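You operate a simulated robot arm through the tools that you are given. There is no shell and no other tool. Be economical: measure what you need, move in short steps, check, and stop when the job is done.

Carry out the task below with a simulated two-armed robot. There is one attempt and no reset: what you move stays moved.

TASK
Run 20 bolts on machine 3 with its chute shut, then let them out.
Fine: chute lever shut before the start, main switch off before you open it again; leave the other machines and parts.

It is judged by the outcome, as a careful person would: the job done as asked, and still so three seconds after it is handed in. It fails if anything else is knocked over, pushed out of place, dropped, spilled or broken.

THE ROBOT
Two 7-joint arms with two-finger grippers on one trunk, on a base that drives. Base frame: it is fixed to the floor where the robot stands at the start and does not move with it; the origin is under the middle of the robot, x ahead of it, y to its left, z up. Units: m, degrees, N and s.
The left shoulder is at the start at [0.06, 0.123, 0.945], the right one opposite. With the tool pointing down near the work surface each hand reaches from about 0.24 to 0.78 m from the robot's upright axis, wherever it stands, measured 20 degrees to its own side. Places, roughly: number three chute lever [0.7, 0.1, 0.6]; number three control box [-0.1, 1.2, 1.1]; number three main switch [-0.3, 1.2, 1.1]. Payload 1.47 kg a hand.
The TCP of each hand is the grasp point between the finger pads, 0.016 m short of the fingertips. In the tool frame z runs along the fingers and y along their closing line. Largest opening 0.087 m; the body of the gripper starts 0.055 m behind the TCP.
Orientation is that of the tool frame in the base frame, as [roll, pitch, yaw] about the fixed x, y, z axes, in that order (R = Rz(yaw) Ry(pitch) Rx(roll)). With the fingers straight down and closing along the base's y, the tool's x points along the base's -x, its y along +y and its z along -z.

THE INTERFACE
- The arms move only by the tool jog_arm. It takes "left_rows", "right_rows" or both (then of equal length, played together; a hand with none holds still); each is a list of rows, each a list of 7 numbers: the shift along the tool's x, y, z in mm, then the turn, a rotation vector about the tool's x, y, z in degrees, then the opening, from 0 (shut) to 1 (fully open). In form: [[x, y, z, wx, wy, wz, claw], ...]. A call has 1 to 12 rows; each row shifts and turns the commanded pose from where the row before left it, along the tool's axes as they then stand. Rows are played at 5 a second. More than 0.05 m and 8.6 degrees between two rows, or a gripper value outside its range, and nothing of the call is played. A pose out of reach is approached as far as the arm can. The call stops where the force on the tool passes 90 N (or 10 N more than at its start, if that is more) or the arm is blocked; 0.2 s more then pass. Each finger travels about 0.153 m/s and halts on what it meets, pressing with about 24 N; the grip force reading is that of the motor and also rises with nothing between the fingers. The clock runs only during rows and for 0.2 s after the last one: add rows that do not move to give the fingers time. The reply holds the time, the measured pose of the TCP, the force on the tool along the base axes, the opening and the grip force, in the units named above and with some noise, with the torque about the TCP (base axes, N m) and any sound that the robot's microphone picked up.
- Cameras (640 x 400 px; columns grow to the right, rows downward): "scene" is now at [0.0554, 0.0597, 1.4886]; the picture's right is [0.72, -0.70, 0.00], its down [-0.52, -0.53, -0.67] and it looks along [0.47, 0.48, -0.74] (base axes); focal length 214 px, centre (320, 200). "left" rides on the left gripper at [0.073, -0.012, -0.09] in its tool frame; the picture's right is [0.16, 0.99, 0.00], its down [-0.72, 0.12, -0.68] and it looks along [-0.67, 0.11, 0.73] (tool axes); focal length 247 px, centre (320, 200). "right" rides on the right gripper at [0.073, 0.012, -0.09] in its tool frame; the picture's right is [-0.16, 0.99, 0.00], its down [-0.72, -0.12, -0.68] and it looks along [-0.67, -0.11, 0.73] (tool axes); focal length 247 px, centre (320, 200). There is no depth. A picture from a camera that has moved, and an enlarged one, comes with that camera's place and axes in the base frame and with its lens. The place of the scene camera against the robot may be out by one fixed shift of up to 0.018 m in any direction.
- grab_frame(camera): a new picture of that camera. The clock stands still meanwhile.
- raise_lower(by): slides the trunk up (or, below 0, down) by that many m; the arms and the scene camera ride with it, the base frame stays. It gives what a move gives, with no picture.
- roll_base(legs): drives the robot by 1 to 6 legs, each [ahead, left, turn to the left] in m, m and degrees, along the robot's own axes; the way and the turn of a leg run together, so that a leg with both is an arc; at most 1.5 m and 180 degrees a leg. The arms and the cameras ride along, it lands a little off, and it stops where it bumps. It gives what a move gives.
- pan_tilt(pan, tilt): turns the head with the scene camera to pan (to the left, within 120 degrees either way) and tilt (down, from -29 to 69), counted from straight ahead of the robot. It gives what a move gives.
- inspect(camera, box): a new picture of the part [left, top, right, bottom] of that camera's present view, enlarged. The clock stands still meanwhile.
- close_job(): hands the job in; it is judged then, once.

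Go step by step. Nothing tells you exact positions but the pictures and the camera data: compare them with the known pose of the tool, close in by small moves and look again before you grip or let go. The budget is 120 turns and 108 pictures, counting those below and the enlarged ones. Unless the task says otherwise, let go and move clear before handing in, and close with one line.

The tools are called after "Call:" by a JSON object that holds its "name" and its "arguments". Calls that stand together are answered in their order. jog_arm: Moves the arms, as the interface text tells. Its arguments: {"type":"object","properties":{"left_rows":{"type":"array","items":{"type":"array","items":{"type":"number"}}},"right_rows":{"type":"array","items":{"type":"array","items":{"type":"number"}}}},"required":[]} The other tools are called the same way: raise_lower (by) slides the trunk up or down; roll_base (legs) drives the base; pan_tilt (pan, tilt) turns the head that bears the scene camera; grab_frame (camera) takes a picture; inspect (camera, box) takes an enlarged picture of a part of a camera's view; close_job () hands the job in.

At the start:

```text
clock: 0.0
left_ee_pos: [0.3733, 0.5038, 1.2176]
left_tcp_rot: [179.9, 0.0, -179.9]
left_contact_force: [-0.6, -0.7, 0.1]
left_torque: [-0.02, 0.01, 0.02]
left_gripper_width: 0.0868
left_finger_force: 0.1
right_ee_pos: [0.3924, 0.0096, 1.2696]
right_tcp_rot: [179.9, 0.0, -179.9]
right_contact_force: [-0.4, -0.3, -0.3]
right_torque: [0.0, -0.01, 0.0]
right_gripper_width: 0.087
right_finger_force: 0.1
trunk travel left (down, up): [-0.1, 0.13]
robot x, y, heading: [-0.005, 0.001, -0.0]
head pan, tilt: [45.8, 47.8]
```

scene: 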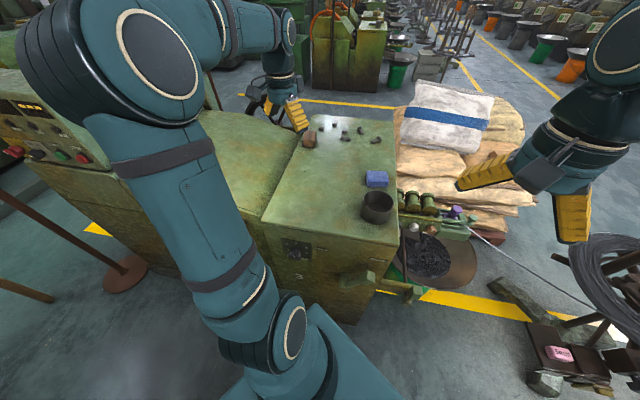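
right: 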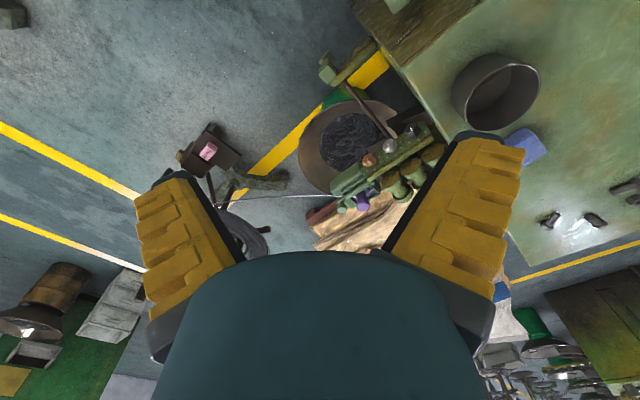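
left: 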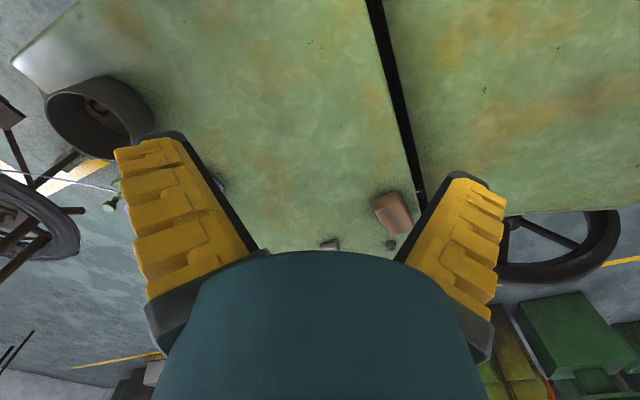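

I see machine 3 to the front-left, with its control panel at the left edge and the chute at its right end. I'll look at the chute and the control box first.

Call:
{"name": "pan_tilt", "arguments": {"pan": 5, "tilt": 50}}

Call:
{"name": "grab_frame", "arguments": {"camera": "scene"}}

Call:
{"name": "pan_tilt", "arguments": {"pan": 95, "tilt": 25}}

Call:
{"name": "grab_frame", "arguments": {"camera": "scene"}}

```text
clock: 1.1
left_ee_pos: [0.3748, 0.5028, 1.218]
left_tcp_rot: [179.9, -0.1, -180.0]
left_contact_force: [0.4, 0.5, -0.4]
left_torque: [0.0, -0.02, 0.04]
left_gripper_width: 0.0871
left_finger_force: 0.2
right_ee_pos: [0.3929, 0.0103, 1.2698]
right_tcp_rot: [180.0, 0.0, 180.0]
right_contact_force: [0.1, 0.4, 0.3]
right_torque: [0.0, -0.02, 0.03]
right_gripper_width: 0.0866
right_finger_force: 0.1
trunk travel left (down, up): [-0.1, 0.13]
robot x, y, heading: [-0.0019, -0.0004, 0.0]
head pan, tilt: [5.0, 50.0]
```

```text
104 pictures are left
camera scene: at [0.077, 0.0099, 1.4857], right [0.09, -1.0, 0.0], down [-0.76, -0.07, -0.64], along [0.64, 0.06, -0.77], focal length 214 px, centre (320, 200)
```

scene: 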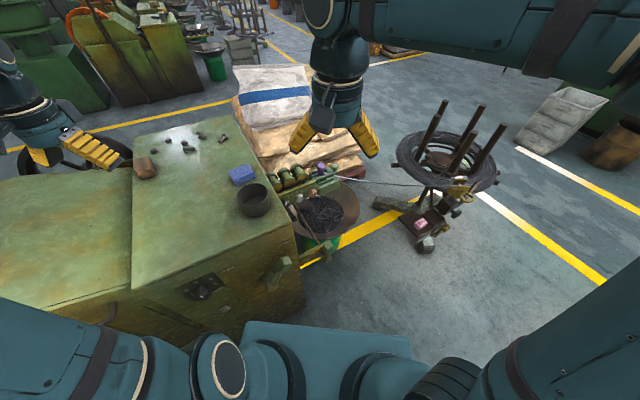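

```text
clock: 2.7
left_ee_pos: [0.3738, 0.5028, 1.2178]
left_tcp_rot: [-180.0, 0.1, 180.0]
left_contact_force: [0.5, 0.7, -0.4]
left_torque: [-0.01, -0.01, -0.01]
left_gripper_width: 0.0871
left_finger_force: 0.0
right_ee_pos: [0.3925, 0.011, 1.2699]
right_tcp_rot: [-180.0, 0.0, 180.0]
right_contact_force: [-0.2, -0.5, 0.1]
right_torque: [0.01, -0.01, -0.01]
right_gripper_width: 0.0872
right_finger_force: 0.0
trunk travel left (down, up): [-0.1, 0.13]
robot x, y, heading: [0.0022, -0.0027, -0.1]
head pan, tilt: [95.0, 25.0]
```

```text
103 pictures are left
camera scene: at [-0.0077, 0.0949, 1.5231], right [1.0, 0.09, 0.0], down [0.04, -0.42, -0.91], along [-0.08, 0.9, -0.42], focal length 214 px, centre (320, 200)
```

scene: 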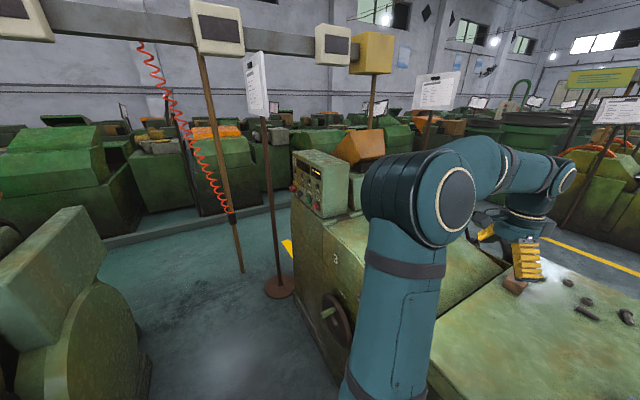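

The chute is at the machine's right end, and the control box sits on its left end. I'll zoom in on both.

Call:
{"name": "inspect", "arguments": {"camera": "scene", "box": [230, 130, 390, 230]}}

Call:
{"name": "inspect", "arguments": {"camera": "scene", "box": [240, 40, 480, 190]}}

Call:
{"name": "pan_tilt", "arguments": {"pan": 5, "tilt": 50}}

Call:
{"name": "inspect", "arguments": {"camera": "scene", "box": [220, 150, 380, 270]}}

```text
4.00 times, centred on (310, 180) of scene
camera zoom: at [-0.0077, 0.0949, 1.5231], right [1.0, 0.09, 0.0], down [0.04, -0.42, -0.91], along [-0.08, 0.9, -0.42], focal length 858 px, centre (360, 280)
```

zoom: 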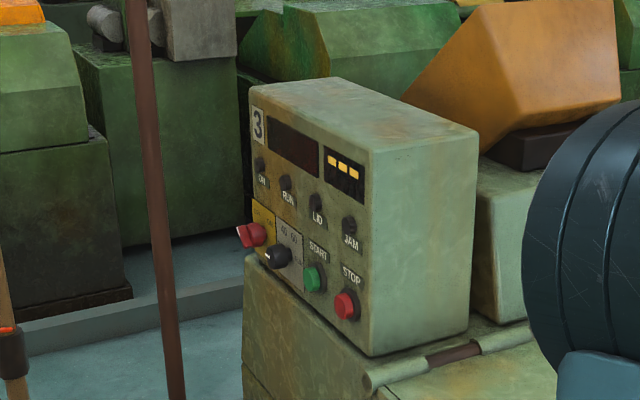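

```text
2.67 times, centred on (360, 115) of scene
camera zoom: at [-0.0077, 0.0949, 1.5231], right [1.0, 0.09, 0.0], down [0.04, -0.42, -0.91], along [-0.08, 0.9, -0.42], focal length 572 px, centre (213, 427)
```

zoom: 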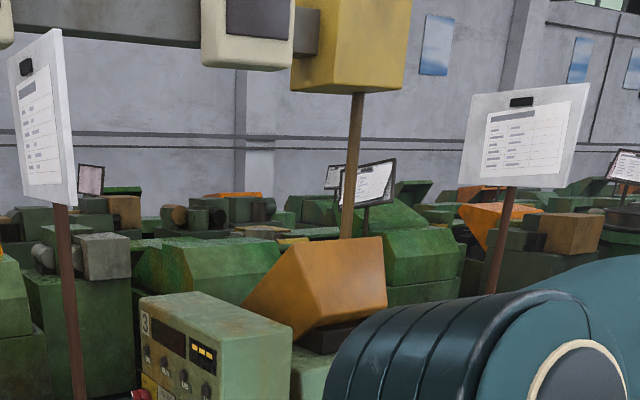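

```text
clock: 4.4
left_ee_pos: [0.3731, 0.5024, 1.2185]
left_tcp_rot: [180.0, 0.0, -179.9]
left_contact_force: [-0.8, -0.5, 0.0]
left_torque: [0.04, -0.03, 0.0]
left_gripper_width: 0.0869
left_finger_force: 0.1
right_ee_pos: [0.3934, 0.011, 1.2711]
right_tcp_rot: [-180.0, -0.1, 180.0]
right_contact_force: [-0.3, 0.0, -0.3]
right_torque: [-0.01, -0.01, 0.01]
right_gripper_width: 0.0868
right_finger_force: 0.1
trunk travel left (down, up): [-0.1, 0.13]
robot x, y, heading: [-0.0032, 0.0003, -0.1]
head pan, tilt: [5.0, 50.0]
```

```text
3.33 times, centred on (300, 210) of scene
camera zoom: at [0.077, 0.0099, 1.4857], right [0.09, -1.0, 0.0], down [-0.76, -0.07, -0.64], along [0.64, 0.06, -0.77], focal length 715 px, centre (387, 167)
```

zoom: 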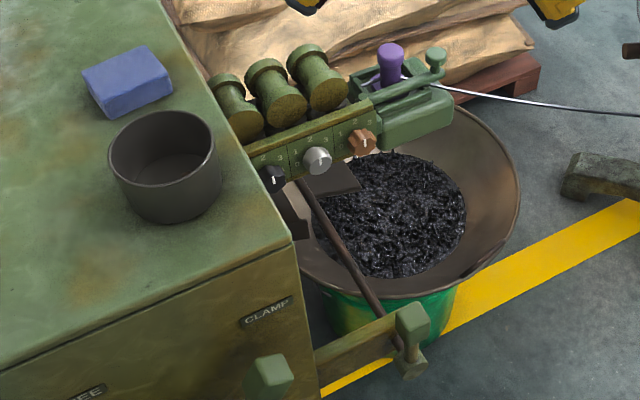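

I need to read the labels near the chute and the notices on the stands.

Call:
{"name": "inspect", "arguments": {"camera": "scene", "box": [160, 220, 360, 345]}}

Call:
{"name": "pan_tilt", "arguments": {"pan": 95, "tilt": 5}}

Call:
{"name": "grab_frame", "arguments": {"camera": "scene"}}

Call:
{"name": "inspect", "arguments": {"camera": "scene", "box": [230, 120, 290, 220]}}

```text
3.20 times, centred on (260, 282) of scene
camera zoom: at [0.077, 0.0099, 1.4857], right [0.09, -1.0, 0.0], down [-0.76, -0.07, -0.64], along [0.64, 0.06, -0.77], focal length 686 px, centre (512, -64)
```

zoom: 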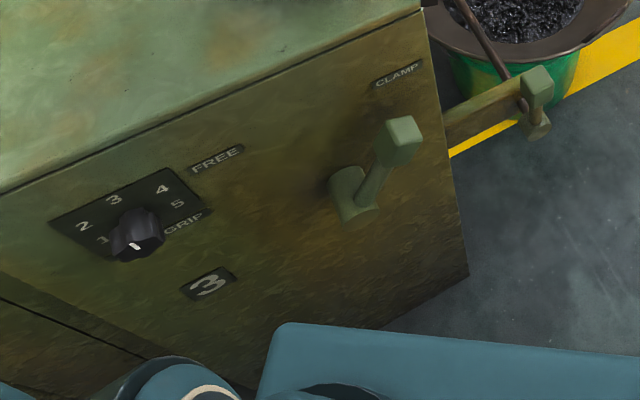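

```text
clock: 6.0
left_ee_pos: [0.3736, 0.502, 1.2178]
left_tcp_rot: [180.0, 0.0, -180.0]
left_contact_force: [0.2, -0.7, 0.0]
left_torque: [0.0, 0.04, 0.0]
left_gripper_width: 0.0869
left_finger_force: 0.0
right_ee_pos: [0.3932, 0.0105, 1.2696]
right_tcp_rot: [180.0, 0.0, -180.0]
right_contact_force: [-0.4, 0.3, 0.3]
right_torque: [0.01, -0.01, -0.06]
right_gripper_width: 0.0872
right_finger_force: 0.1
trunk travel left (down, up): [-0.1, 0.13]
robot x, y, heading: [0.0003, -0.0027, 0.1]
head pan, tilt: [95.0, 5.0]
```

```text
98 pictures are left
camera scene: at [-0.0077, 0.0946, 1.5556], right [1.0, 0.09, 0.0], down [0.01, -0.09, -1.0], along [-0.09, 0.99, -0.09], focal length 214 px, centre (320, 200)
```

scene: 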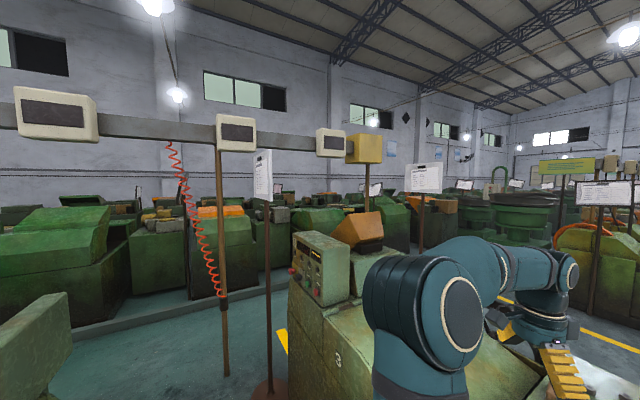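

```text
4.00 times, centred on (260, 170) of scene
camera zoom: at [-0.0077, 0.0946, 1.5556], right [1.0, 0.09, 0.0], down [0.01, -0.09, -1.0], along [-0.09, 0.99, -0.09], focal length 858 px, centre (560, 320)
```

zoom: 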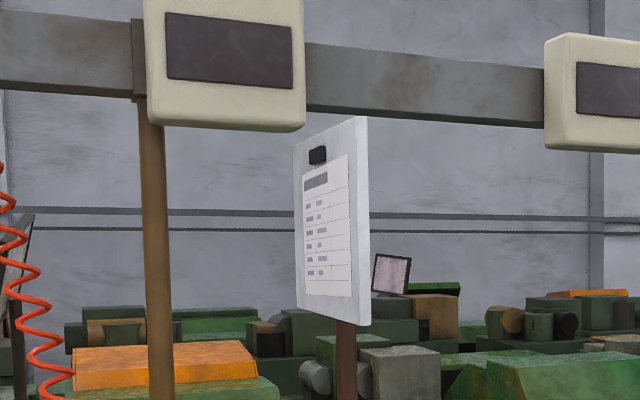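

The front handle is the CLAMP/FREE one, so I'll look for the chute lever with the right camera.

Call:
{"name": "inspect", "arguments": {"camera": "right", "box": [290, 30, 450, 230]}}

Call:
{"name": "pan_tilt", "arguments": {"pan": 5, "tilt": 50}}

Call:
{"name": "inspect", "arguments": {"camera": "scene", "box": [280, 180, 350, 270]}}

```text
2.00 times, centred on (370, 130) of right
camera zoom: at [0.3199, 0.0224, 1.3602], right [0.16, 0.99, 0.0], down [0.72, -0.12, 0.68], along [0.67, -0.11, -0.73], focal length 494 px, centre (220, 340)
```

zoom: 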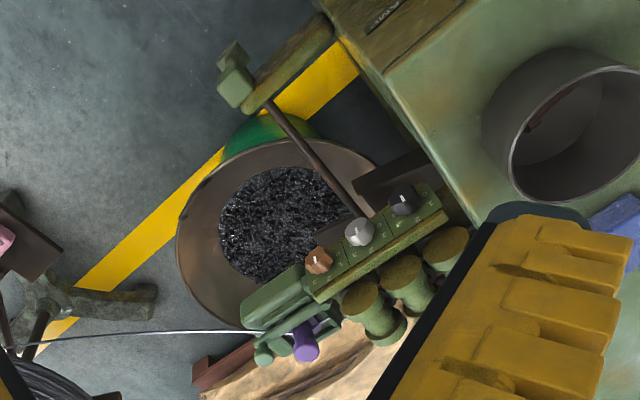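

```text
clock: 7.7
left_ee_pos: [0.3729, 0.5029, 1.2179]
left_tcp_rot: [-179.9, 0.0, 179.9]
left_contact_force: [-0.5, -0.4, 0.5]
left_torque: [-0.03, 0.0, -0.03]
left_gripper_width: 0.0872
left_finger_force: 0.1
right_ee_pos: [0.3917, 0.0103, 1.2701]
right_tcp_rot: [179.9, 0.1, 180.0]
right_contact_force: [0.9, -0.1, -0.3]
right_torque: [-0.03, -0.02, -0.02]
right_gripper_width: 0.0869
right_finger_force: 0.0
trunk travel left (down, up): [-0.1, 0.13]
robot x, y, heading: [-0.0029, 0.0022, 0.4]
head pan, tilt: [5.0, 50.0]
```

```text
4.44 times, centred on (315, 225) of scene
camera zoom: at [0.077, 0.0099, 1.4857], right [0.09, -1.0, 0.0], down [-0.76, -0.07, -0.64], along [0.64, 0.06, -0.77], focal length 953 px, centre (342, 89)
```

zoom: 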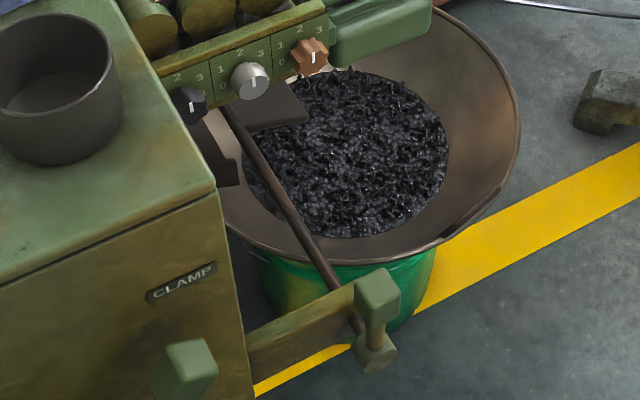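

The chute linkage looks like a brown rod running from a green handle on a bracket to a dark flap under the hopper. I'll lower the right hand for a closer view.

Call:
{"name": "jog_arm", "arguments": {"right_rows": [[0, -10, 45, 0, 0, 0, 1], [0, -10, 45, 0, 0, 0, 1], [0, -10, 45, 0, 0, 0, 1], [0, -10, 45, 0, 0, 0, 1], [0, -10, 45, 0, 0, 0, 1], [0, -10, 45, 0, 0, 0, 1], [0, 0, 45, 0, 0, 0, 1]]}}

Call:
{"name": "grab_frame", "arguments": {"camera": "right"}}

Call:
{"name": "grab_frame", "arguments": {"camera": "scene"}}

```text
clock: 9.3
left_ee_pos: [0.374, 0.5045, 1.2184]
left_tcp_rot: [180.0, 0.0, -180.0]
left_contact_force: [-0.3, 0.5, -0.4]
left_torque: [-0.02, 0.04, -0.02]
left_gripper_width: 0.0869
left_finger_force: 0.1
right_ee_pos: [0.3933, -0.0499, 0.9529]
right_tcp_rot: [180.0, 0.0, -179.9]
right_contact_force: [-0.3, 0.3, -0.5]
right_torque: [-0.01, 0.0, -0.01]
right_gripper_width: 0.0872
right_finger_force: 0.1
trunk travel left (down, up): [-0.1, 0.13]
robot x, y, heading: [-0.0008, 0.0012, 0.1]
head pan, tilt: [5.0, 50.0]
```

```text
94 pictures are left
camera right: at [0.3205, -0.0387, 1.0435], right [0.16, 0.99, 0.0], down [0.72, -0.12, 0.68], along [0.67, -0.11, -0.73], focal length 247 px, centre (320, 200)
```

right: 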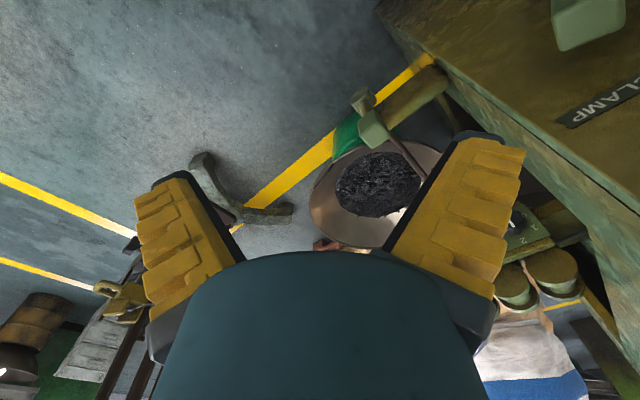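

```text
93 pictures are left
camera scene: at [0.0778, 0.0105, 1.4856], right [0.09, -1.0, 0.0], down [-0.76, -0.07, -0.64], along [0.64, 0.06, -0.77], focal length 214 px, centre (320, 200)
```

scene: 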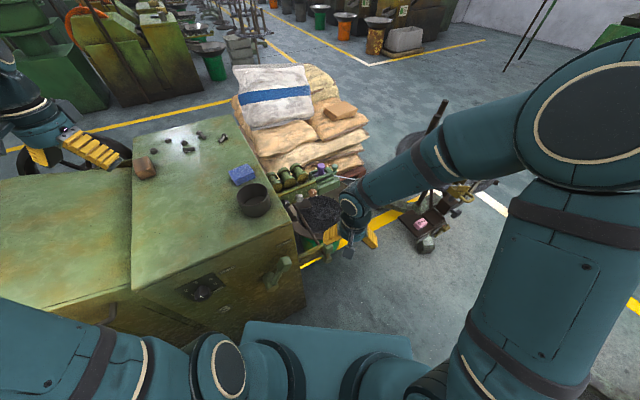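

The handle at about (0.49, 0.01, 0.72) sits on a shaft running to the chute flap. I'll enlarge it from this view.

Call:
{"name": "inspect", "arguments": {"camera": "right", "box": [310, 40, 470, 240]}}

Call:
{"name": "inspect", "arguments": {"camera": "scene", "box": [280, 215, 350, 270]}}

```text
2.00 times, centred on (390, 140) of right
camera zoom: at [0.3205, -0.0387, 1.0435], right [0.16, 0.99, 0.0], down [0.72, -0.12, 0.68], along [0.67, -0.11, -0.73], focal length 494 px, centre (180, 320)
```

zoom: 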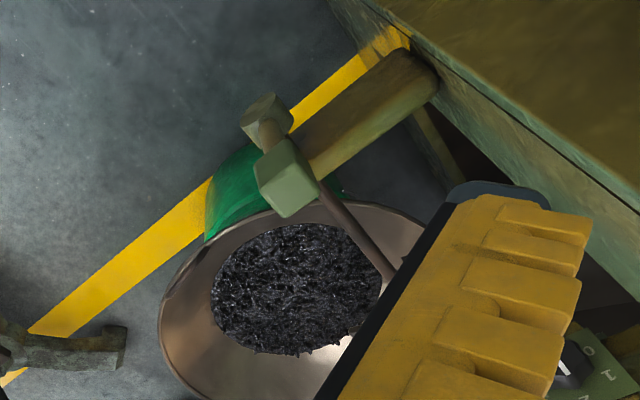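

```text
7.27 times, centred on (315, 242) of scene
camera zoom: at [0.0778, 0.0105, 1.4856], right [0.09, -1.0, 0.0], down [-0.76, -0.07, -0.64], along [0.64, 0.06, -0.77], focal length 1560 px, centre (356, -109)
```

zoom: 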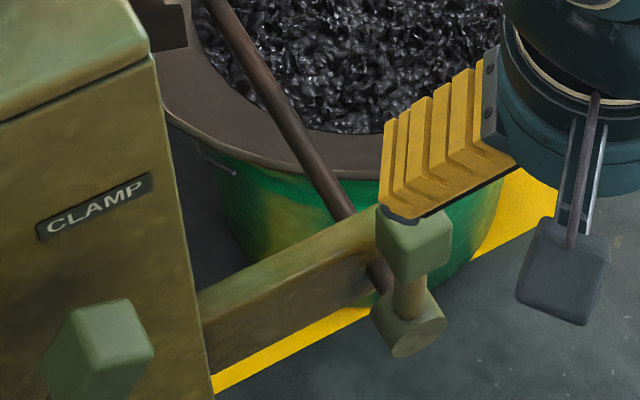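

I want a lower, more frontal view of the lever and any labels, so I'll tilt the right hand up and back it off.

Call:
{"name": "jog_arm", "arguments": {"right_rows": [[20, -20, 0, 0, -8, 0, 1], [20, -20, 10, 0, -8, 0, 1], [20, -20, 20, 0, -8, 0, 1], [20, -20, 20, 0, -8, 0, 1], [0, 0, 0, 0, 0, 0, 1]]}}

Call:
{"name": "grab_frame", "arguments": {"camera": "right"}}

```text
clock: 10.5
left_ee_pos: [0.3722, 0.503, 1.2184]
left_tcp_rot: [-180.0, 0.1, 180.0]
left_contact_force: [0.1, 0.1, 0.1]
left_torque: [0.0, -0.03, 0.02]
left_gripper_width: 0.0871
left_finger_force: 0.1
right_ee_pos: [0.4183, -0.1017, 0.8853]
right_tcp_rot: [-180.0, 32.2, 180.0]
right_contact_force: [0.3, -0.8, 0.2]
right_torque: [0.03, 0.01, 0.0]
right_gripper_width: 0.087
right_finger_force: 0.1
right hand out of reach, approached as far as the arm can: row 2, 3, 4
trunk travel left (down, up): [-0.1, 0.13]
robot x, y, heading: [0.001, 0.0001, -0.3]
head pan, tilt: [5.0, 50.0]
```

```text
90 pictures are left
camera right: at [0.3086, -0.0894, 0.9239], right [0.13, 0.99, 0.08], down [0.25, -0.12, 0.96], along [0.96, -0.11, -0.26], focal length 247 px, centre (320, 200)
```

right: 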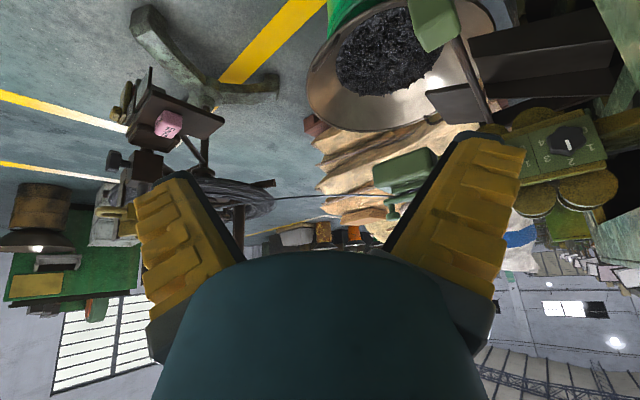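

Call:
{"name": "inspect", "arguments": {"camera": "right", "box": [380, 0, 620, 150]}}

```text
2.67 times, centred on (500, 75) of right
camera zoom: at [0.3086, -0.0894, 0.9239], right [0.13, 0.99, 0.08], down [0.25, -0.12, 0.96], along [0.96, -0.11, -0.26], focal length 659 px, centre (-160, 533)
```

zoom: 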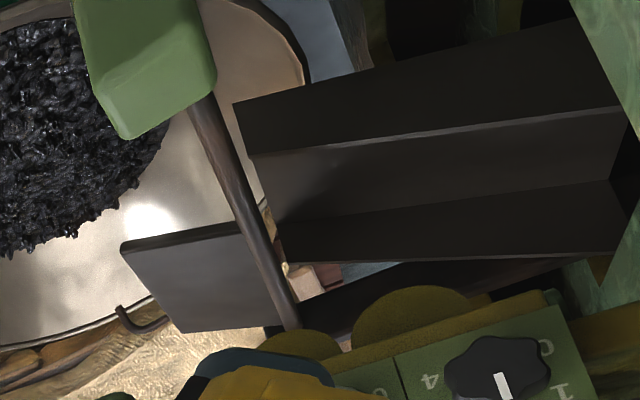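

The flap seems to stick outward now (open). I'll get a side view to see how shaft, flap and trough relate.

Call:
{"name": "jog_arm", "arguments": {"right_rows": [[10.6, -45, 17, 0, 0, 0, 1], [10.6, -45, 17, 0, 0, 0, 1], [10.6, -45, 17, 0, 0, 0, 1], [10.6, -45, 17, 0, 0, 0, 1], [0, 0, 0, -4.24, 0, -6.78, 1], [0, 0, 0, -4.24, 0, -6.78, 1], [0, 0, 0, -4.24, 0, -6.78, 1], [0, 0, 0, -4.24, 0, -6.78, 1], [0, 0, 0, -4.24, 0, -6.78, 1], [0, 0, 0, -4.24, 0, -6.78, 1], [0, 0, 0, -4.24, 0, -6.78, 1], [0, 0, 0, 0, 0, 0, 1]]}}

Call:
{"name": "grab_frame", "arguments": {"camera": "right"}}

```text
clock: 13.1
left_ee_pos: [0.3743, 0.5036, 1.2177]
left_tcp_rot: [179.9, 0.0, 180.0]
left_contact_force: [0.0, 0.4, -0.4]
left_torque: [0.03, 0.01, 0.03]
left_gripper_width: 0.0872
left_finger_force: 0.0
right_ee_pos: [0.4228, -0.2789, 0.8043]
right_tcp_rot: [180.0, 31.9, -124.0]
right_contact_force: [0.6, -0.2, 0.3]
right_torque: [-0.01, 0.0, -0.01]
right_gripper_width: 0.0869
right_finger_force: 0.0
right hand out of reach, approached as far as the arm can: row 1
trunk travel left (down, up): [-0.1, 0.13]
robot x, y, heading: [-0.0012, -0.0012, 0.1]
head pan, tilt: [5.0, 50.0]
```

```text
88 pictures are left
camera right: at [0.351, -0.3631, 0.843], right [-0.74, 0.66, 0.08], down [0.24, 0.15, 0.96], along [0.62, 0.73, -0.27], focal length 247 px, centre (320, 200)
```

right: 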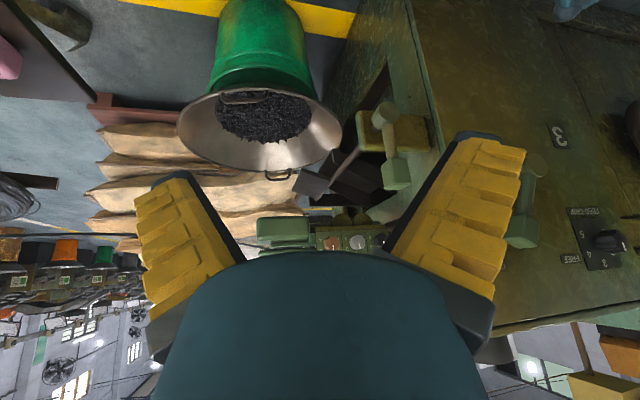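

Call:
{"name": "inspect", "arguments": {"camera": "right", "box": [240, 90, 440, 260]}}

```text
2.35 times, centred on (340, 175) of right
camera zoom: at [0.351, -0.3631, 0.843], right [-0.74, 0.66, 0.08], down [0.24, 0.15, 0.96], along [0.62, 0.73, -0.27], focal length 581 px, centre (273, 259)
```

zoom: 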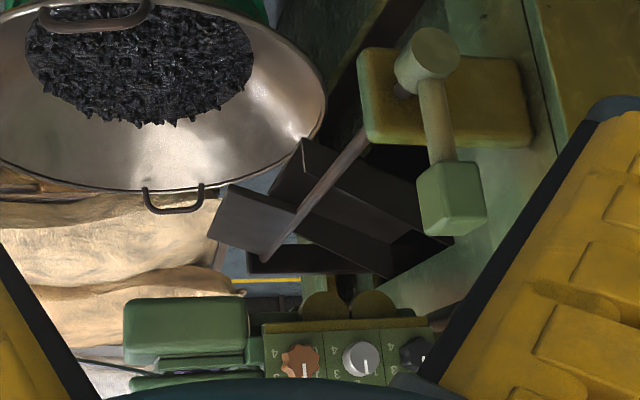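

The side view shows the shaft from the lever hub (0.50, 0.01, 0.58) to (0.93, 0.30, 0.60), across the top of the trough mouth. The flap is out, so the chute is open. It shuts when the lever swings outward, away from the machine. I'll bring the right hand over the knob at about (0.50, 0.01, 0.70).

Call:
{"name": "jog_arm", "arguments": {"right_rows": [[0, 0, 0, 0, 8, 0, 1], [0, 0, 0, 0, 8, 0, 1], [0, 0, 0, 0, 8, 0, 1], [0, 0, 0, 0, 8, 0, 1], [0, 0, 0, 0, 0, 7.5, 1], [0, 0, 0, 0, 0, 7.5, 1], [0, 0, 0, 0, 0, 7.4, 1], [-32, 28, -8, 0, 0, 0, 1], [-32, 28, -8, 0, 0, 0, 1], [-32, 28, 0, 0, 0, 0, 1], [-32, 28, 0, 0, 0, 0, 1], [0, 0, 0, 0, 0, 0, 1]]}}

Call:
{"name": "grab_frame", "arguments": {"camera": "right"}}

Call:
{"name": "grab_frame", "arguments": {"camera": "scene"}}

```text
clock: 15.7
left_ee_pos: [0.3743, 0.5013, 1.2179]
left_tcp_rot: [179.9, -0.1, -180.0]
left_contact_force: [0.6, -0.8, 0.0]
left_torque: [-0.01, -0.03, 0.02]
left_gripper_width: 0.0869
left_finger_force: 0.0
right_ee_pos: [0.4684, -0.114, 0.8211]
right_tcp_rot: [-179.9, 0.0, -146.5]
right_contact_force: [0.3, 0.0, 0.0]
right_torque: [-0.01, 0.01, -0.02]
right_gripper_width: 0.0869
right_finger_force: 0.1
trunk travel left (down, up): [-0.1, 0.13]
robot x, y, heading: [-0.0016, -0.0028, -0.0]
head pan, tilt: [5.0, 50.0]
```

```text
86 pictures are left
camera right: at [0.401, -0.1449, 0.9106], right [-0.41, 0.91, 0.0], down [0.67, 0.3, 0.68], along [0.62, 0.28, -0.73], focal length 247 px, centre (320, 200)
```

right: 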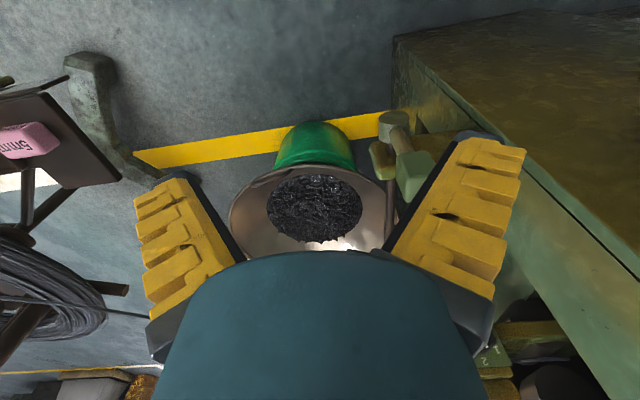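

```text
85 pictures are left
camera scene: at [0.0771, 0.0092, 1.4857], right [0.09, -1.0, 0.0], down [-0.76, -0.07, -0.64], along [0.64, 0.06, -0.77], focal length 214 px, centre (320, 200)
```

scene: 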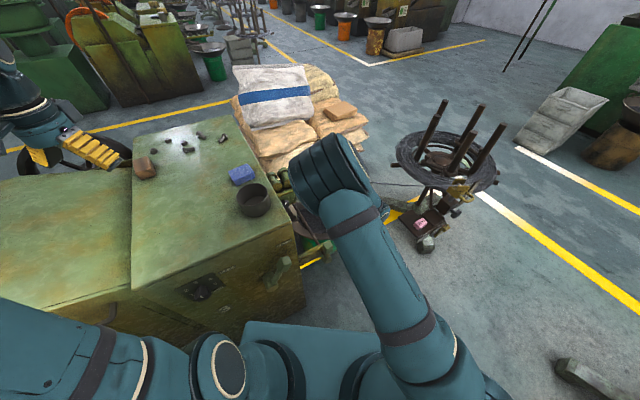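

The knob reading agrees at about (0.505, 0.012, 0.70). I'll move the open gripper directly above it.

Call:
{"name": "jog_arm", "arguments": {"right_rows": [[-33, 28.4, 0, 0, 0, 0, 1], [-33, 28.4, 0, 0, 0, 0, 1], [-33.3, 28.4, 0, 0, 0, 0, 1], [0, 0, 30, 0, 0, 0, 1], [0, 0, 0, 0, 0, 0, 1]]}}

Call:
{"name": "grab_frame", "arguments": {"camera": "right"}}

Call:
{"name": "inspect", "arguments": {"camera": "scene", "box": [250, 170, 370, 270]}}

```text
clock: 16.9
left_ee_pos: [0.3731, 0.5025, 1.2179]
left_tcp_rot: [180.0, 0.1, 180.0]
left_contact_force: [0.5, -0.8, -0.4]
left_torque: [-0.03, -0.01, -0.01]
left_gripper_width: 0.087
left_finger_force: 0.2
right_ee_pos: [0.5036, 0.0108, 0.7905]
right_tcp_rot: [180.0, 0.0, -146.4]
right_contact_force: [-0.3, -0.2, 0.0]
right_torque: [0.02, -0.01, 0.07]
right_gripper_width: 0.0869
right_finger_force: 0.1
trunk travel left (down, up): [-0.1, 0.13]
robot x, y, heading: [0.0008, -0.0017, 0.0]
head pan, tilt: [5.0, 50.0]
```

```text
84 pictures are left
camera right: at [0.4362, -0.0206, 0.8801], right [-0.41, 0.91, 0.0], down [0.67, 0.3, 0.68], along [0.62, 0.28, -0.73], focal length 247 px, centre (320, 200)
```

right: 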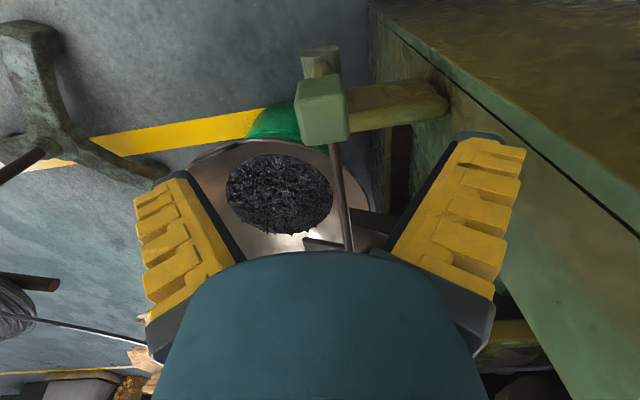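

```text
4.00 times, centred on (310, 220) of scene
camera zoom: at [0.0766, 0.0101, 1.4857], right [0.09, -1.0, 0.0], down [-0.76, -0.07, -0.64], along [0.64, 0.06, -0.77], focal length 858 px, centre (360, 120)
```

zoom: 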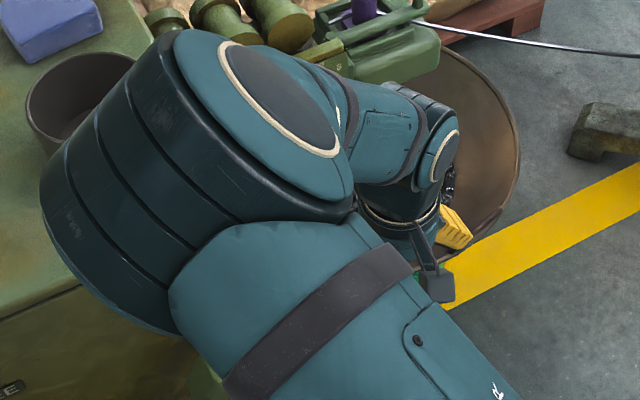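

The gripper is centred over the knob. The right elbow hangs over the machine's corner, so I'll descend in steps and watch it.

Call:
{"name": "jog_arm", "arguments": {"right_rows": [[0, 0, 25, 0, 0, 0, 1], [0, 0, 20, 0, 0, 0, 1], [0, 0, 0, 0, 0, 0, 1]]}}

Call:
{"name": "pan_tilt", "arguments": {"pan": 5, "tilt": 65}}

Call:
{"name": "grab_frame", "arguments": {"camera": "scene"}}

Call:
{"name": "grab_frame", "arguments": {"camera": "left"}}

```text
clock: 17.7
left_ee_pos: [0.3734, 0.5033, 1.2185]
left_tcp_rot: [179.9, -0.1, -180.0]
left_contact_force: [-0.4, 0.6, 0.3]
left_torque: [0.01, 0.01, -0.02]
left_gripper_width: 0.0869
left_finger_force: 0.1
right_ee_pos: [0.5039, 0.0084, 0.747]
right_tcp_rot: [-179.9, 0.0, -146.5]
right_contact_force: [-0.5, -0.2, 0.1]
right_torque: [0.0, -0.02, -0.03]
right_gripper_width: 0.0871
right_finger_force: 0.1
trunk travel left (down, up): [-0.1, 0.13]
robot x, y, heading: [-0.0011, 0.0002, -0.2]
head pan, tilt: [5.0, 50.0]
```

```text
clock: 18.4
left_ee_pos: [0.3736, 0.5038, 1.2176]
left_tcp_rot: [-180.0, 0.0, 179.9]
left_contact_force: [-0.2, 0.3, -0.4]
left_torque: [-0.02, 0.01, 0.01]
left_gripper_width: 0.0868
left_finger_force: 0.0
right_ee_pos: [0.5032, 0.0085, 0.7468]
right_tcp_rot: [-180.0, 0.0, -146.3]
right_contact_force: [-0.1, -0.6, 0.1]
right_torque: [0.01, 0.02, -0.02]
right_gripper_width: 0.0872
right_finger_force: 0.1
trunk travel left (down, up): [-0.1, 0.13]
robot x, y, heading: [0.0002, 0.0004, -0.0]
head pan, tilt: [5.0, 65.0]
```

```text
82 pictures are left
camera scene: at [0.0608, 0.0084, 1.4676], right [0.09, -1.0, 0.0], down [-0.9, -0.08, -0.42], along [0.42, 0.04, -0.91], focal length 214 px, centre (320, 200)
```

scene: 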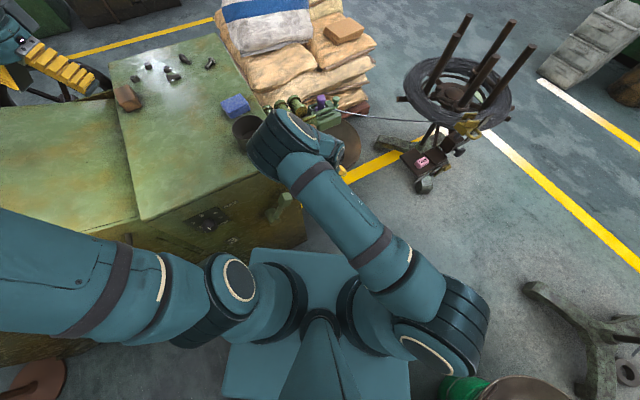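

```text
81 pictures are left
camera left: at [0.3001, 0.4924, 1.307], right [-0.16, 0.99, 0.0], down [0.72, 0.12, 0.68], along [0.67, 0.11, -0.73], focal length 247 px, centre (320, 200)
```

left: 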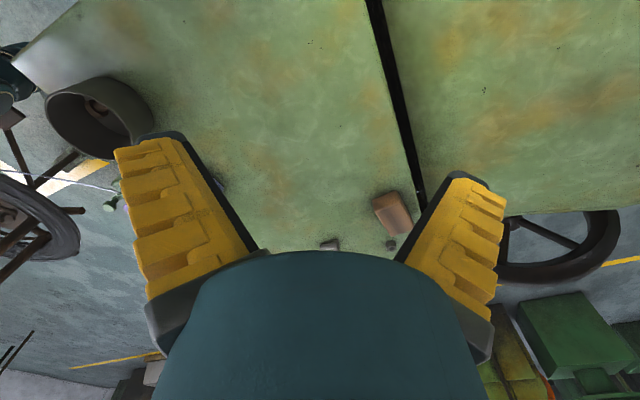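

The right elbow is about at (0.44, 0.17, 1.0), close above the machine's top corner and the cup. I'll raise the trunk to lift the elbow, then lower the hand.

Call:
{"name": "raise_lower", "arguments": {"by": 0.12}}

Call:
{"name": "jog_arm", "arguments": {"right_rows": [[0, 0, 40, 0, 0, 0, 1], [0, 0, 40, 0, 0, 0, 1], [0, 0, 35, 0, 0, 0, 1], [0, 0, 0, 0, 0, 0, 1]]}}

Call:
{"name": "grab_frame", "arguments": {"camera": "scene"}}

Call:
{"name": "grab_frame", "arguments": {"camera": "left"}}

```text
clock: 19.9
left_ee_pos: [0.3732, 0.5024, 1.3374]
left_tcp_rot: [179.9, 0.0, -180.0]
left_contact_force: [0.7, -0.6, -0.1]
left_torque: [-0.03, 0.01, 0.0]
left_gripper_width: 0.087
left_finger_force: 0.0
right_ee_pos: [0.5033, 0.0089, 0.8665]
right_tcp_rot: [180.0, -0.1, -146.4]
right_contact_force: [0.1, -0.5, 0.0]
right_torque: [-0.01, 0.01, 0.0]
right_gripper_width: 0.0869
right_finger_force: 0.1
trunk travel left (down, up): [-0.22, 0.01]
robot x, y, heading: [0.0023, -0.0003, 0.0]
head pan, tilt: [5.0, 65.0]
```

```text
clock: 20.9
left_ee_pos: [0.3735, 0.5025, 1.3389]
left_tcp_rot: [-179.9, 0.0, 180.0]
left_contact_force: [0.1, -0.2, -0.3]
left_torque: [-0.02, -0.02, 0.03]
left_gripper_width: 0.087
left_finger_force: 0.1
right_ee_pos: [0.5051, 0.0103, 0.7498]
right_tcp_rot: [180.0, -0.1, -146.4]
right_contact_force: [0.1, 0.3, -0.4]
right_torque: [-0.04, -0.03, 0.03]
right_gripper_width: 0.0868
right_finger_force: 0.0
trunk travel left (down, up): [-0.22, 0.01]
robot x, y, heading: [-0.0004, 0.0009, 0.3]
head pan, tilt: [5.0, 65.0]
```

```text
80 pictures are left
camera scene: at [0.0603, 0.0084, 1.5876], right [0.09, -1.0, 0.0], down [-0.9, -0.08, -0.42], along [0.42, 0.04, -0.91], focal length 214 px, centre (320, 200)
```

scene: 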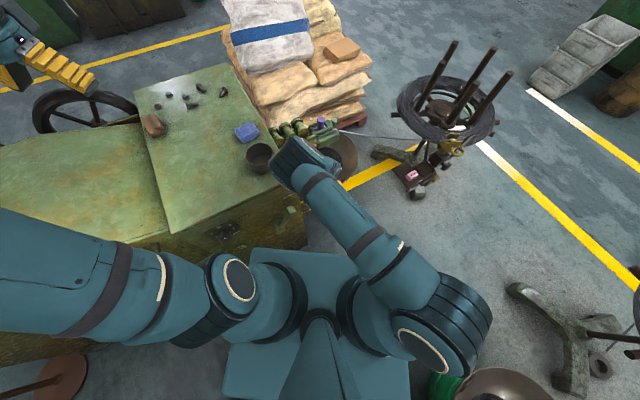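

```text
79 pictures are left
camera left: at [0.2997, 0.4925, 1.4271], right [-0.16, 0.99, 0.0], down [0.72, 0.12, 0.68], along [0.67, 0.11, -0.73], focal length 247 px, centre (320, 200)
```

left: 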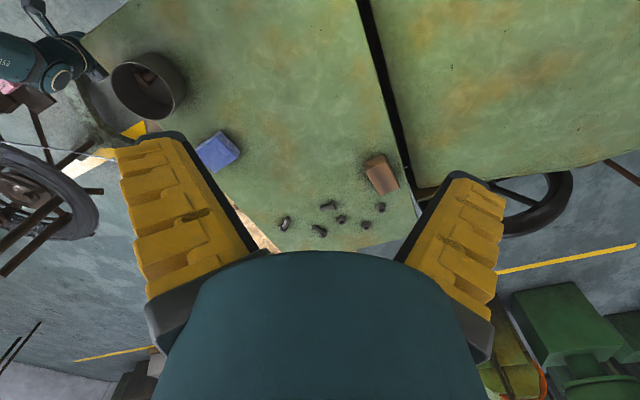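

The elbow is now clear of the machine top. I'll lower so the fingers straddle the knob, then look.

Call:
{"name": "jog_arm", "arguments": {"right_rows": [[0, 0, 15, 0, 0, 0, 1], [0, 0, 15, 0, 0, 0, 1], [0, 0, 15, 0, 0, 0, 1], [0, 0, 0, 0, 0, 0, 1]]}}

Call:
{"name": "grab_frame", "arguments": {"camera": "right"}}

```text
clock: 21.9
left_ee_pos: [0.374, 0.5035, 1.3368]
left_tcp_rot: [180.0, 0.0, -180.0]
left_contact_force: [-0.2, 0.6, -0.1]
left_torque: [0.0, -0.02, 0.0]
left_gripper_width: 0.087
left_finger_force: 0.0
right_ee_pos: [0.5037, 0.0086, 0.7062]
right_tcp_rot: [180.0, -0.1, -146.4]
right_contact_force: [0.3, 0.0, -0.3]
right_torque: [0.07, -0.01, 0.01]
right_gripper_width: 0.0873
right_finger_force: 0.0
trunk travel left (down, up): [-0.22, 0.01]
robot x, y, heading: [-0.001, -0.0002, 0.3]
head pan, tilt: [5.0, 65.0]
```

```text
78 pictures are left
camera right: at [0.4365, -0.0212, 0.7965], right [-0.41, 0.91, 0.0], down [0.67, 0.3, 0.68], along [0.62, 0.28, -0.73], focal length 247 px, centre (320, 200)
```

right: 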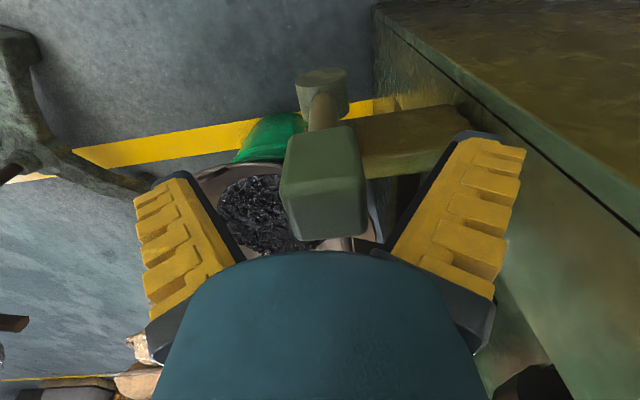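

The knob is centred between the fingers. I'll swing it outward along the arc, first about 30°, gripping loosely.

Call:
{"name": "jog_arm", "arguments": {"right_rows": [[0, 0, 0, 0, 0, 0, 0.75], [0, -16, 1, 0, 0, 0, 0.75], [0, -16, 3, 0, 0, 0, 0.75], [0, -15, 5, 0, 0, 0, 0.75], [0, -15, 7, 0, 0, 0, 0.75], [0, 0, 0, 0, 0, 0, 0.75]]}}

Call:
{"name": "grab_frame", "arguments": {"camera": "right"}}

```text
clock: 23.3
left_ee_pos: [0.3727, 0.5027, 1.3381]
left_tcp_rot: [-180.0, 0.0, -180.0]
left_contact_force: [-0.3, 0.6, -0.2]
left_torque: [0.01, -0.02, 0.01]
left_gripper_width: 0.0873
left_finger_force: 0.1
right_ee_pos: [0.5363, -0.0418, 0.6909]
right_tcp_rot: [-180.0, 0.1, -146.5]
right_contact_force: [-0.4, 1.8, 1.6]
right_torque: [0.05, 0.01, 0.03]
right_gripper_width: 0.0711
right_finger_force: 4.9
trunk travel left (down, up): [-0.22, 0.01]
robot x, y, heading: [0.0048, -0.0021, -0.1]
head pan, tilt: [5.0, 65.0]
```

```text
77 pictures are left
camera right: at [0.4693, -0.0729, 0.7803], right [-0.41, 0.91, 0.0], down [0.67, 0.3, 0.68], along [0.62, 0.28, -0.73], focal length 247 px, centre (320, 200)
```

right: 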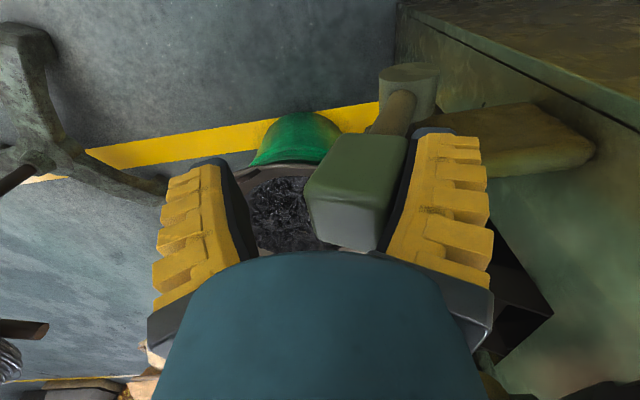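

It turns easily with about 2 N. I'll continue the arc, tilting the hand along with it.

Call:
{"name": "jog_arm", "arguments": {"right_rows": [[0, -15, 8.5, -8, 0, 0, 0.75], [0, -15, 8.5, -8, 0, 0, 0.75], [0, -15, 8.5, -8, 0, 0, 0.75], [0, 0, 0, 0, 0, 0, 0.75]]}}

Call:
{"name": "grab_frame", "arguments": {"camera": "right"}}

```text
clock: 24.3
left_ee_pos: [0.3732, 0.5035, 1.3371]
left_tcp_rot: [180.0, 0.0, 179.9]
left_contact_force: [-0.5, 0.7, 1.0]
left_torque: [0.0, 0.01, -0.03]
left_gripper_width: 0.0873
left_finger_force: 0.1
right_ee_pos: [0.561, -0.0769, 0.6581]
right_tcp_rot: [156.0, -0.1, -146.3]
right_contact_force: [-0.9, 0.8, 0.1]
right_torque: [0.04, 0.02, -0.02]
right_gripper_width: 0.0701
right_finger_force: 3.8
trunk travel left (down, up): [-0.22, 0.01]
robot x, y, heading: [-0.0003, -0.0002, -0.2]
head pan, tilt: [5.0, 65.0]
```

```text
76 pictures are left
camera right: at [0.5135, -0.1383, 0.7454], right [-0.37, 0.84, 0.4], down [0.81, 0.08, 0.57], along [0.45, 0.54, -0.71], focal length 247 px, centre (320, 200)
```

right: 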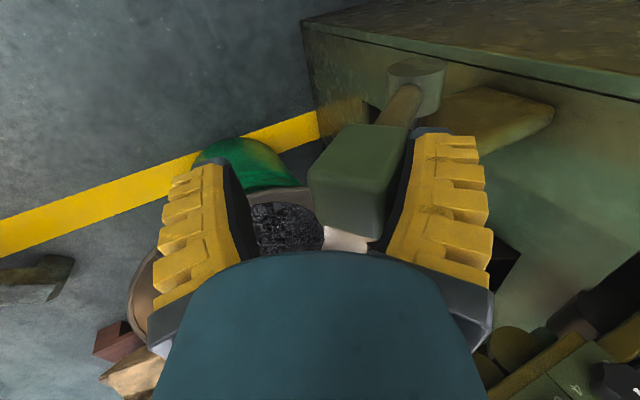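

Call:
{"name": "jog_arm", "arguments": {"right_rows": [[0, -15, 8.5, -8, 0, 0, 0.75], [0, -15, 8.5, -8, 0, 0, 0.75], [0, 0, 0, 0, 0, 0, 0.75]]}}

Call:
{"name": "grab_frame", "arguments": {"camera": "right"}}

```text
clock: 25.1
left_ee_pos: [0.3742, 0.5019, 1.3384]
left_tcp_rot: [179.9, 0.0, 179.9]
left_contact_force: [0.3, -0.2, -0.6]
left_torque: [-0.03, 0.03, -0.01]
left_gripper_width: 0.0871
left_finger_force: 0.2
right_ee_pos: [0.5562, -0.0833, 0.6398]
right_tcp_rot: [144.7, -0.3, -145.8]
right_contact_force: [-0.2, 0.0, -0.3]
right_torque: [0.01, 0.01, 0.0]
right_gripper_width: 0.0694
right_finger_force: 3.3
right hand out of reach, approached as far as the arm can: row 2
trunk travel left (down, up): [-0.22, 0.01]
robot x, y, heading: [-0.0019, -0.0023, -0.2]
head pan, tilt: [5.0, 65.0]
```

```text
75 pictures are left
camera right: at [0.5206, -0.1584, 0.721], right [-0.32, 0.76, 0.57], down [0.88, 0.0, 0.48], along [0.36, 0.65, -0.66], focal length 247 px, centre (320, 200)
```

right: 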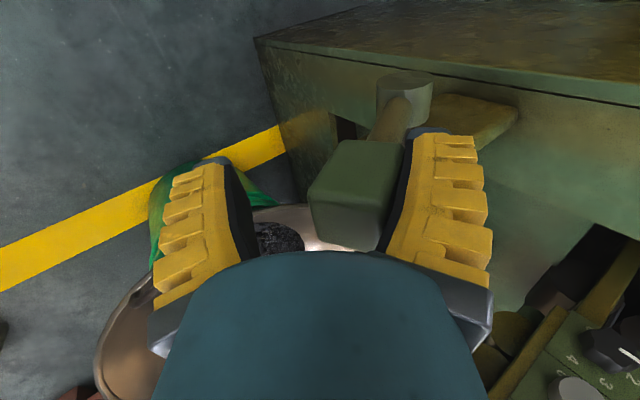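

The tilt ran out of reach at around 55°. I'll back off along the fingers, straighten the hand, and then look from above before pressing the knob down.

Call:
{"name": "jog_arm", "arguments": {"right_rows": [[0, 0, -25, 0, 0, 0, 0.75], [0, 0, -30, 0, 0, 0, 0.75], [0, 0, -30, 8, 0, 0, 0.75], [0, 0, -10, 8, 0, 0, 0.75], [0, 0, 0, 8, 0, 0, 0.75], [0, 0, 0, 8, 0, 0, 0], [0, 0, 0, 4, 0, 0, 0], [0, 0, 0, 0, 0, 0, 0]]}}

Call:
{"name": "grab_frame", "arguments": {"camera": "right"}}

```text
clock: 26.9
left_ee_pos: [0.3734, 0.5029, 1.3379]
left_tcp_rot: [-180.0, -0.1, 180.0]
left_contact_force: [-0.3, -0.2, 0.1]
left_torque: [0.03, -0.04, 0.05]
left_gripper_width: 0.0872
left_finger_force: 0.1
right_ee_pos: [0.5876, -0.1274, 0.7182]
right_tcp_rot: [-179.2, -0.4, -145.9]
right_contact_force: [-0.4, 0.1, 0.9]
right_torque: [0.01, -0.02, -0.01]
right_gripper_width: 0.0
right_finger_force: 23.9
trunk travel left (down, up): [-0.22, 0.01]
robot x, y, heading: [-0.0046, 0.0011, 0.1]
head pan, tilt: [5.0, 65.0]
```

```text
74 pictures are left
camera right: at [0.5199, -0.1572, 0.8085], right [-0.42, 0.91, -0.01], down [0.66, 0.32, 0.68], along [0.62, 0.28, -0.74], focal length 247 px, centre (320, 200)
```

right: 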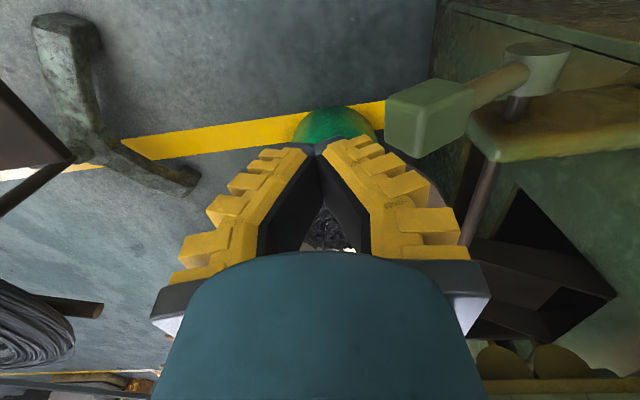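

The lever stays where I left it at about 52°, with the knob near (0.556, -0.067, 0.653). I'll put the closed fingers above it and press it down.

Call:
{"name": "jog_arm", "arguments": {"right_rows": [[0, 0, -12, 0, 0, 0, 0], [-3, 26, 0, 0, 0, 0, 0], [-4, 28, 0, 0, 0, 0, 0], [0, 0, 15, 0, 0, 0, 0], [0, 0, 15, 0, 0, 0, 0], [0, 0, 15, 0, 0, 0, 0], [0, 0, 12, 0, 0, 0, 0], [0, 0, 12, 0, 0, 0, 0], [0, 0, 0, 0, 0, 0, 0]]}}

Call:
{"name": "grab_frame", "arguments": {"camera": "right"}}

```text
clock: 28.9
left_ee_pos: [0.372, 0.5011, 1.3397]
left_tcp_rot: [179.9, 0.1, 179.9]
left_contact_force: [0.4, -0.7, 0.5]
left_torque: [0.03, -0.01, 0.0]
left_gripper_width: 0.0868
left_finger_force: 0.0
right_ee_pos: [0.5689, -0.0838, 0.6663]
right_tcp_rot: [-178.5, 0.1, -145.9]
right_contact_force: [19.0, -33.5, 40.5]
right_torque: [-0.36, -0.11, -0.03]
right_gripper_width: 0.0061
right_finger_force: 29.5
trunk travel left (down, up): [-0.22, 0.01]
robot x, y, heading: [0.0018, -0.004, 0.2]
head pan, tilt: [5.0, 65.0]
```

```text
73 pictures are left
camera right: at [0.5, -0.1138, 0.7554], right [-0.42, 0.91, -0.03], down [0.65, 0.32, 0.68], along [0.63, 0.27, -0.73], focal length 247 px, centre (320, 200)
```

right: 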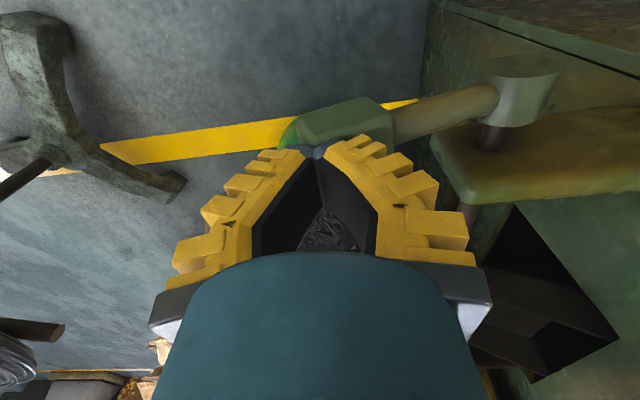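

The push met about 55 N with the lever near 65–70°, probably its stop. I'll lift off and look at the flap.

Call:
{"name": "jog_arm", "arguments": {"right_rows": [[0, 0, -20, 0, 0, 0, 0], [0, -10, -30, 0, 0, 0, 0], [0, -40, -10, 0, 0, 0, 0], [0, -45, 0, 0, 0, 0, 0], [0, -45, 0, 0, 0, 0, 0], [0, 0, 0, 0, 0, 0, 0.3]]}}

Call:
{"name": "grab_frame", "arguments": {"camera": "right"}}

Call:
{"name": "inspect", "arguments": {"camera": "scene", "box": [270, 100, 370, 230]}}

```text
clock: 30.3
left_ee_pos: [0.3731, 0.503, 1.3388]
left_tcp_rot: [-180.0, 0.1, -180.0]
left_contact_force: [0.3, 1.0, -0.3]
left_torque: [-0.01, -0.04, 0.04]
left_gripper_width: 0.087
left_finger_force: 0.1
right_ee_pos: [0.6439, -0.1922, 0.7234]
right_tcp_rot: [-179.3, -0.3, -145.7]
right_contact_force: [0.5, -0.5, -0.2]
right_torque: [-0.03, 0.04, 0.0]
right_gripper_width: 0.0323
right_finger_force: 4.4
trunk travel left (down, up): [-0.22, 0.01]
robot x, y, heading: [-0.0015, 0.0022, 0.0]
head pan, tilt: [5.0, 65.0]
```

```text
72 pictures are left
camera right: at [0.5769, -0.223, 0.8146], right [-0.42, 0.91, -0.01], down [0.66, 0.32, 0.68], along [0.62, 0.28, -0.74], focal length 247 px, centre (320, 200)
```

right: 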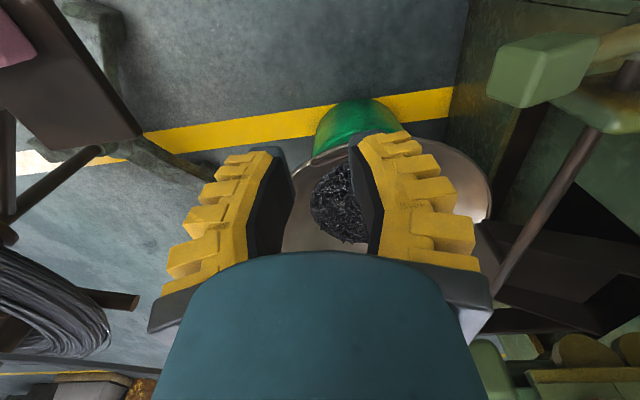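

```text
3.08 times, centred on (320, 165) of scene
camera zoom: at [0.0602, 0.0094, 1.5876], right [0.09, -1.0, 0.0], down [-0.9, -0.08, -0.42], along [0.42, 0.04, -0.91], focal length 660 px, centre (320, 308)
```

zoom: 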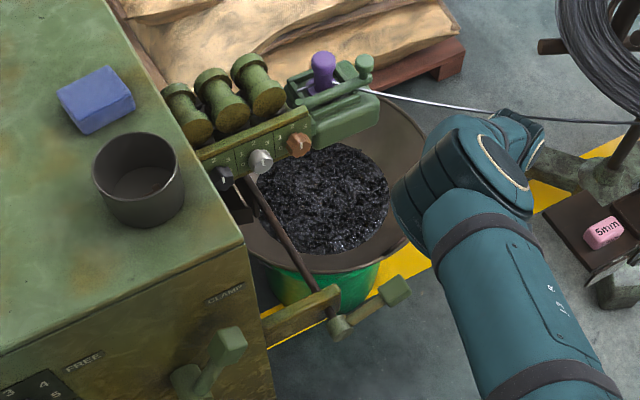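

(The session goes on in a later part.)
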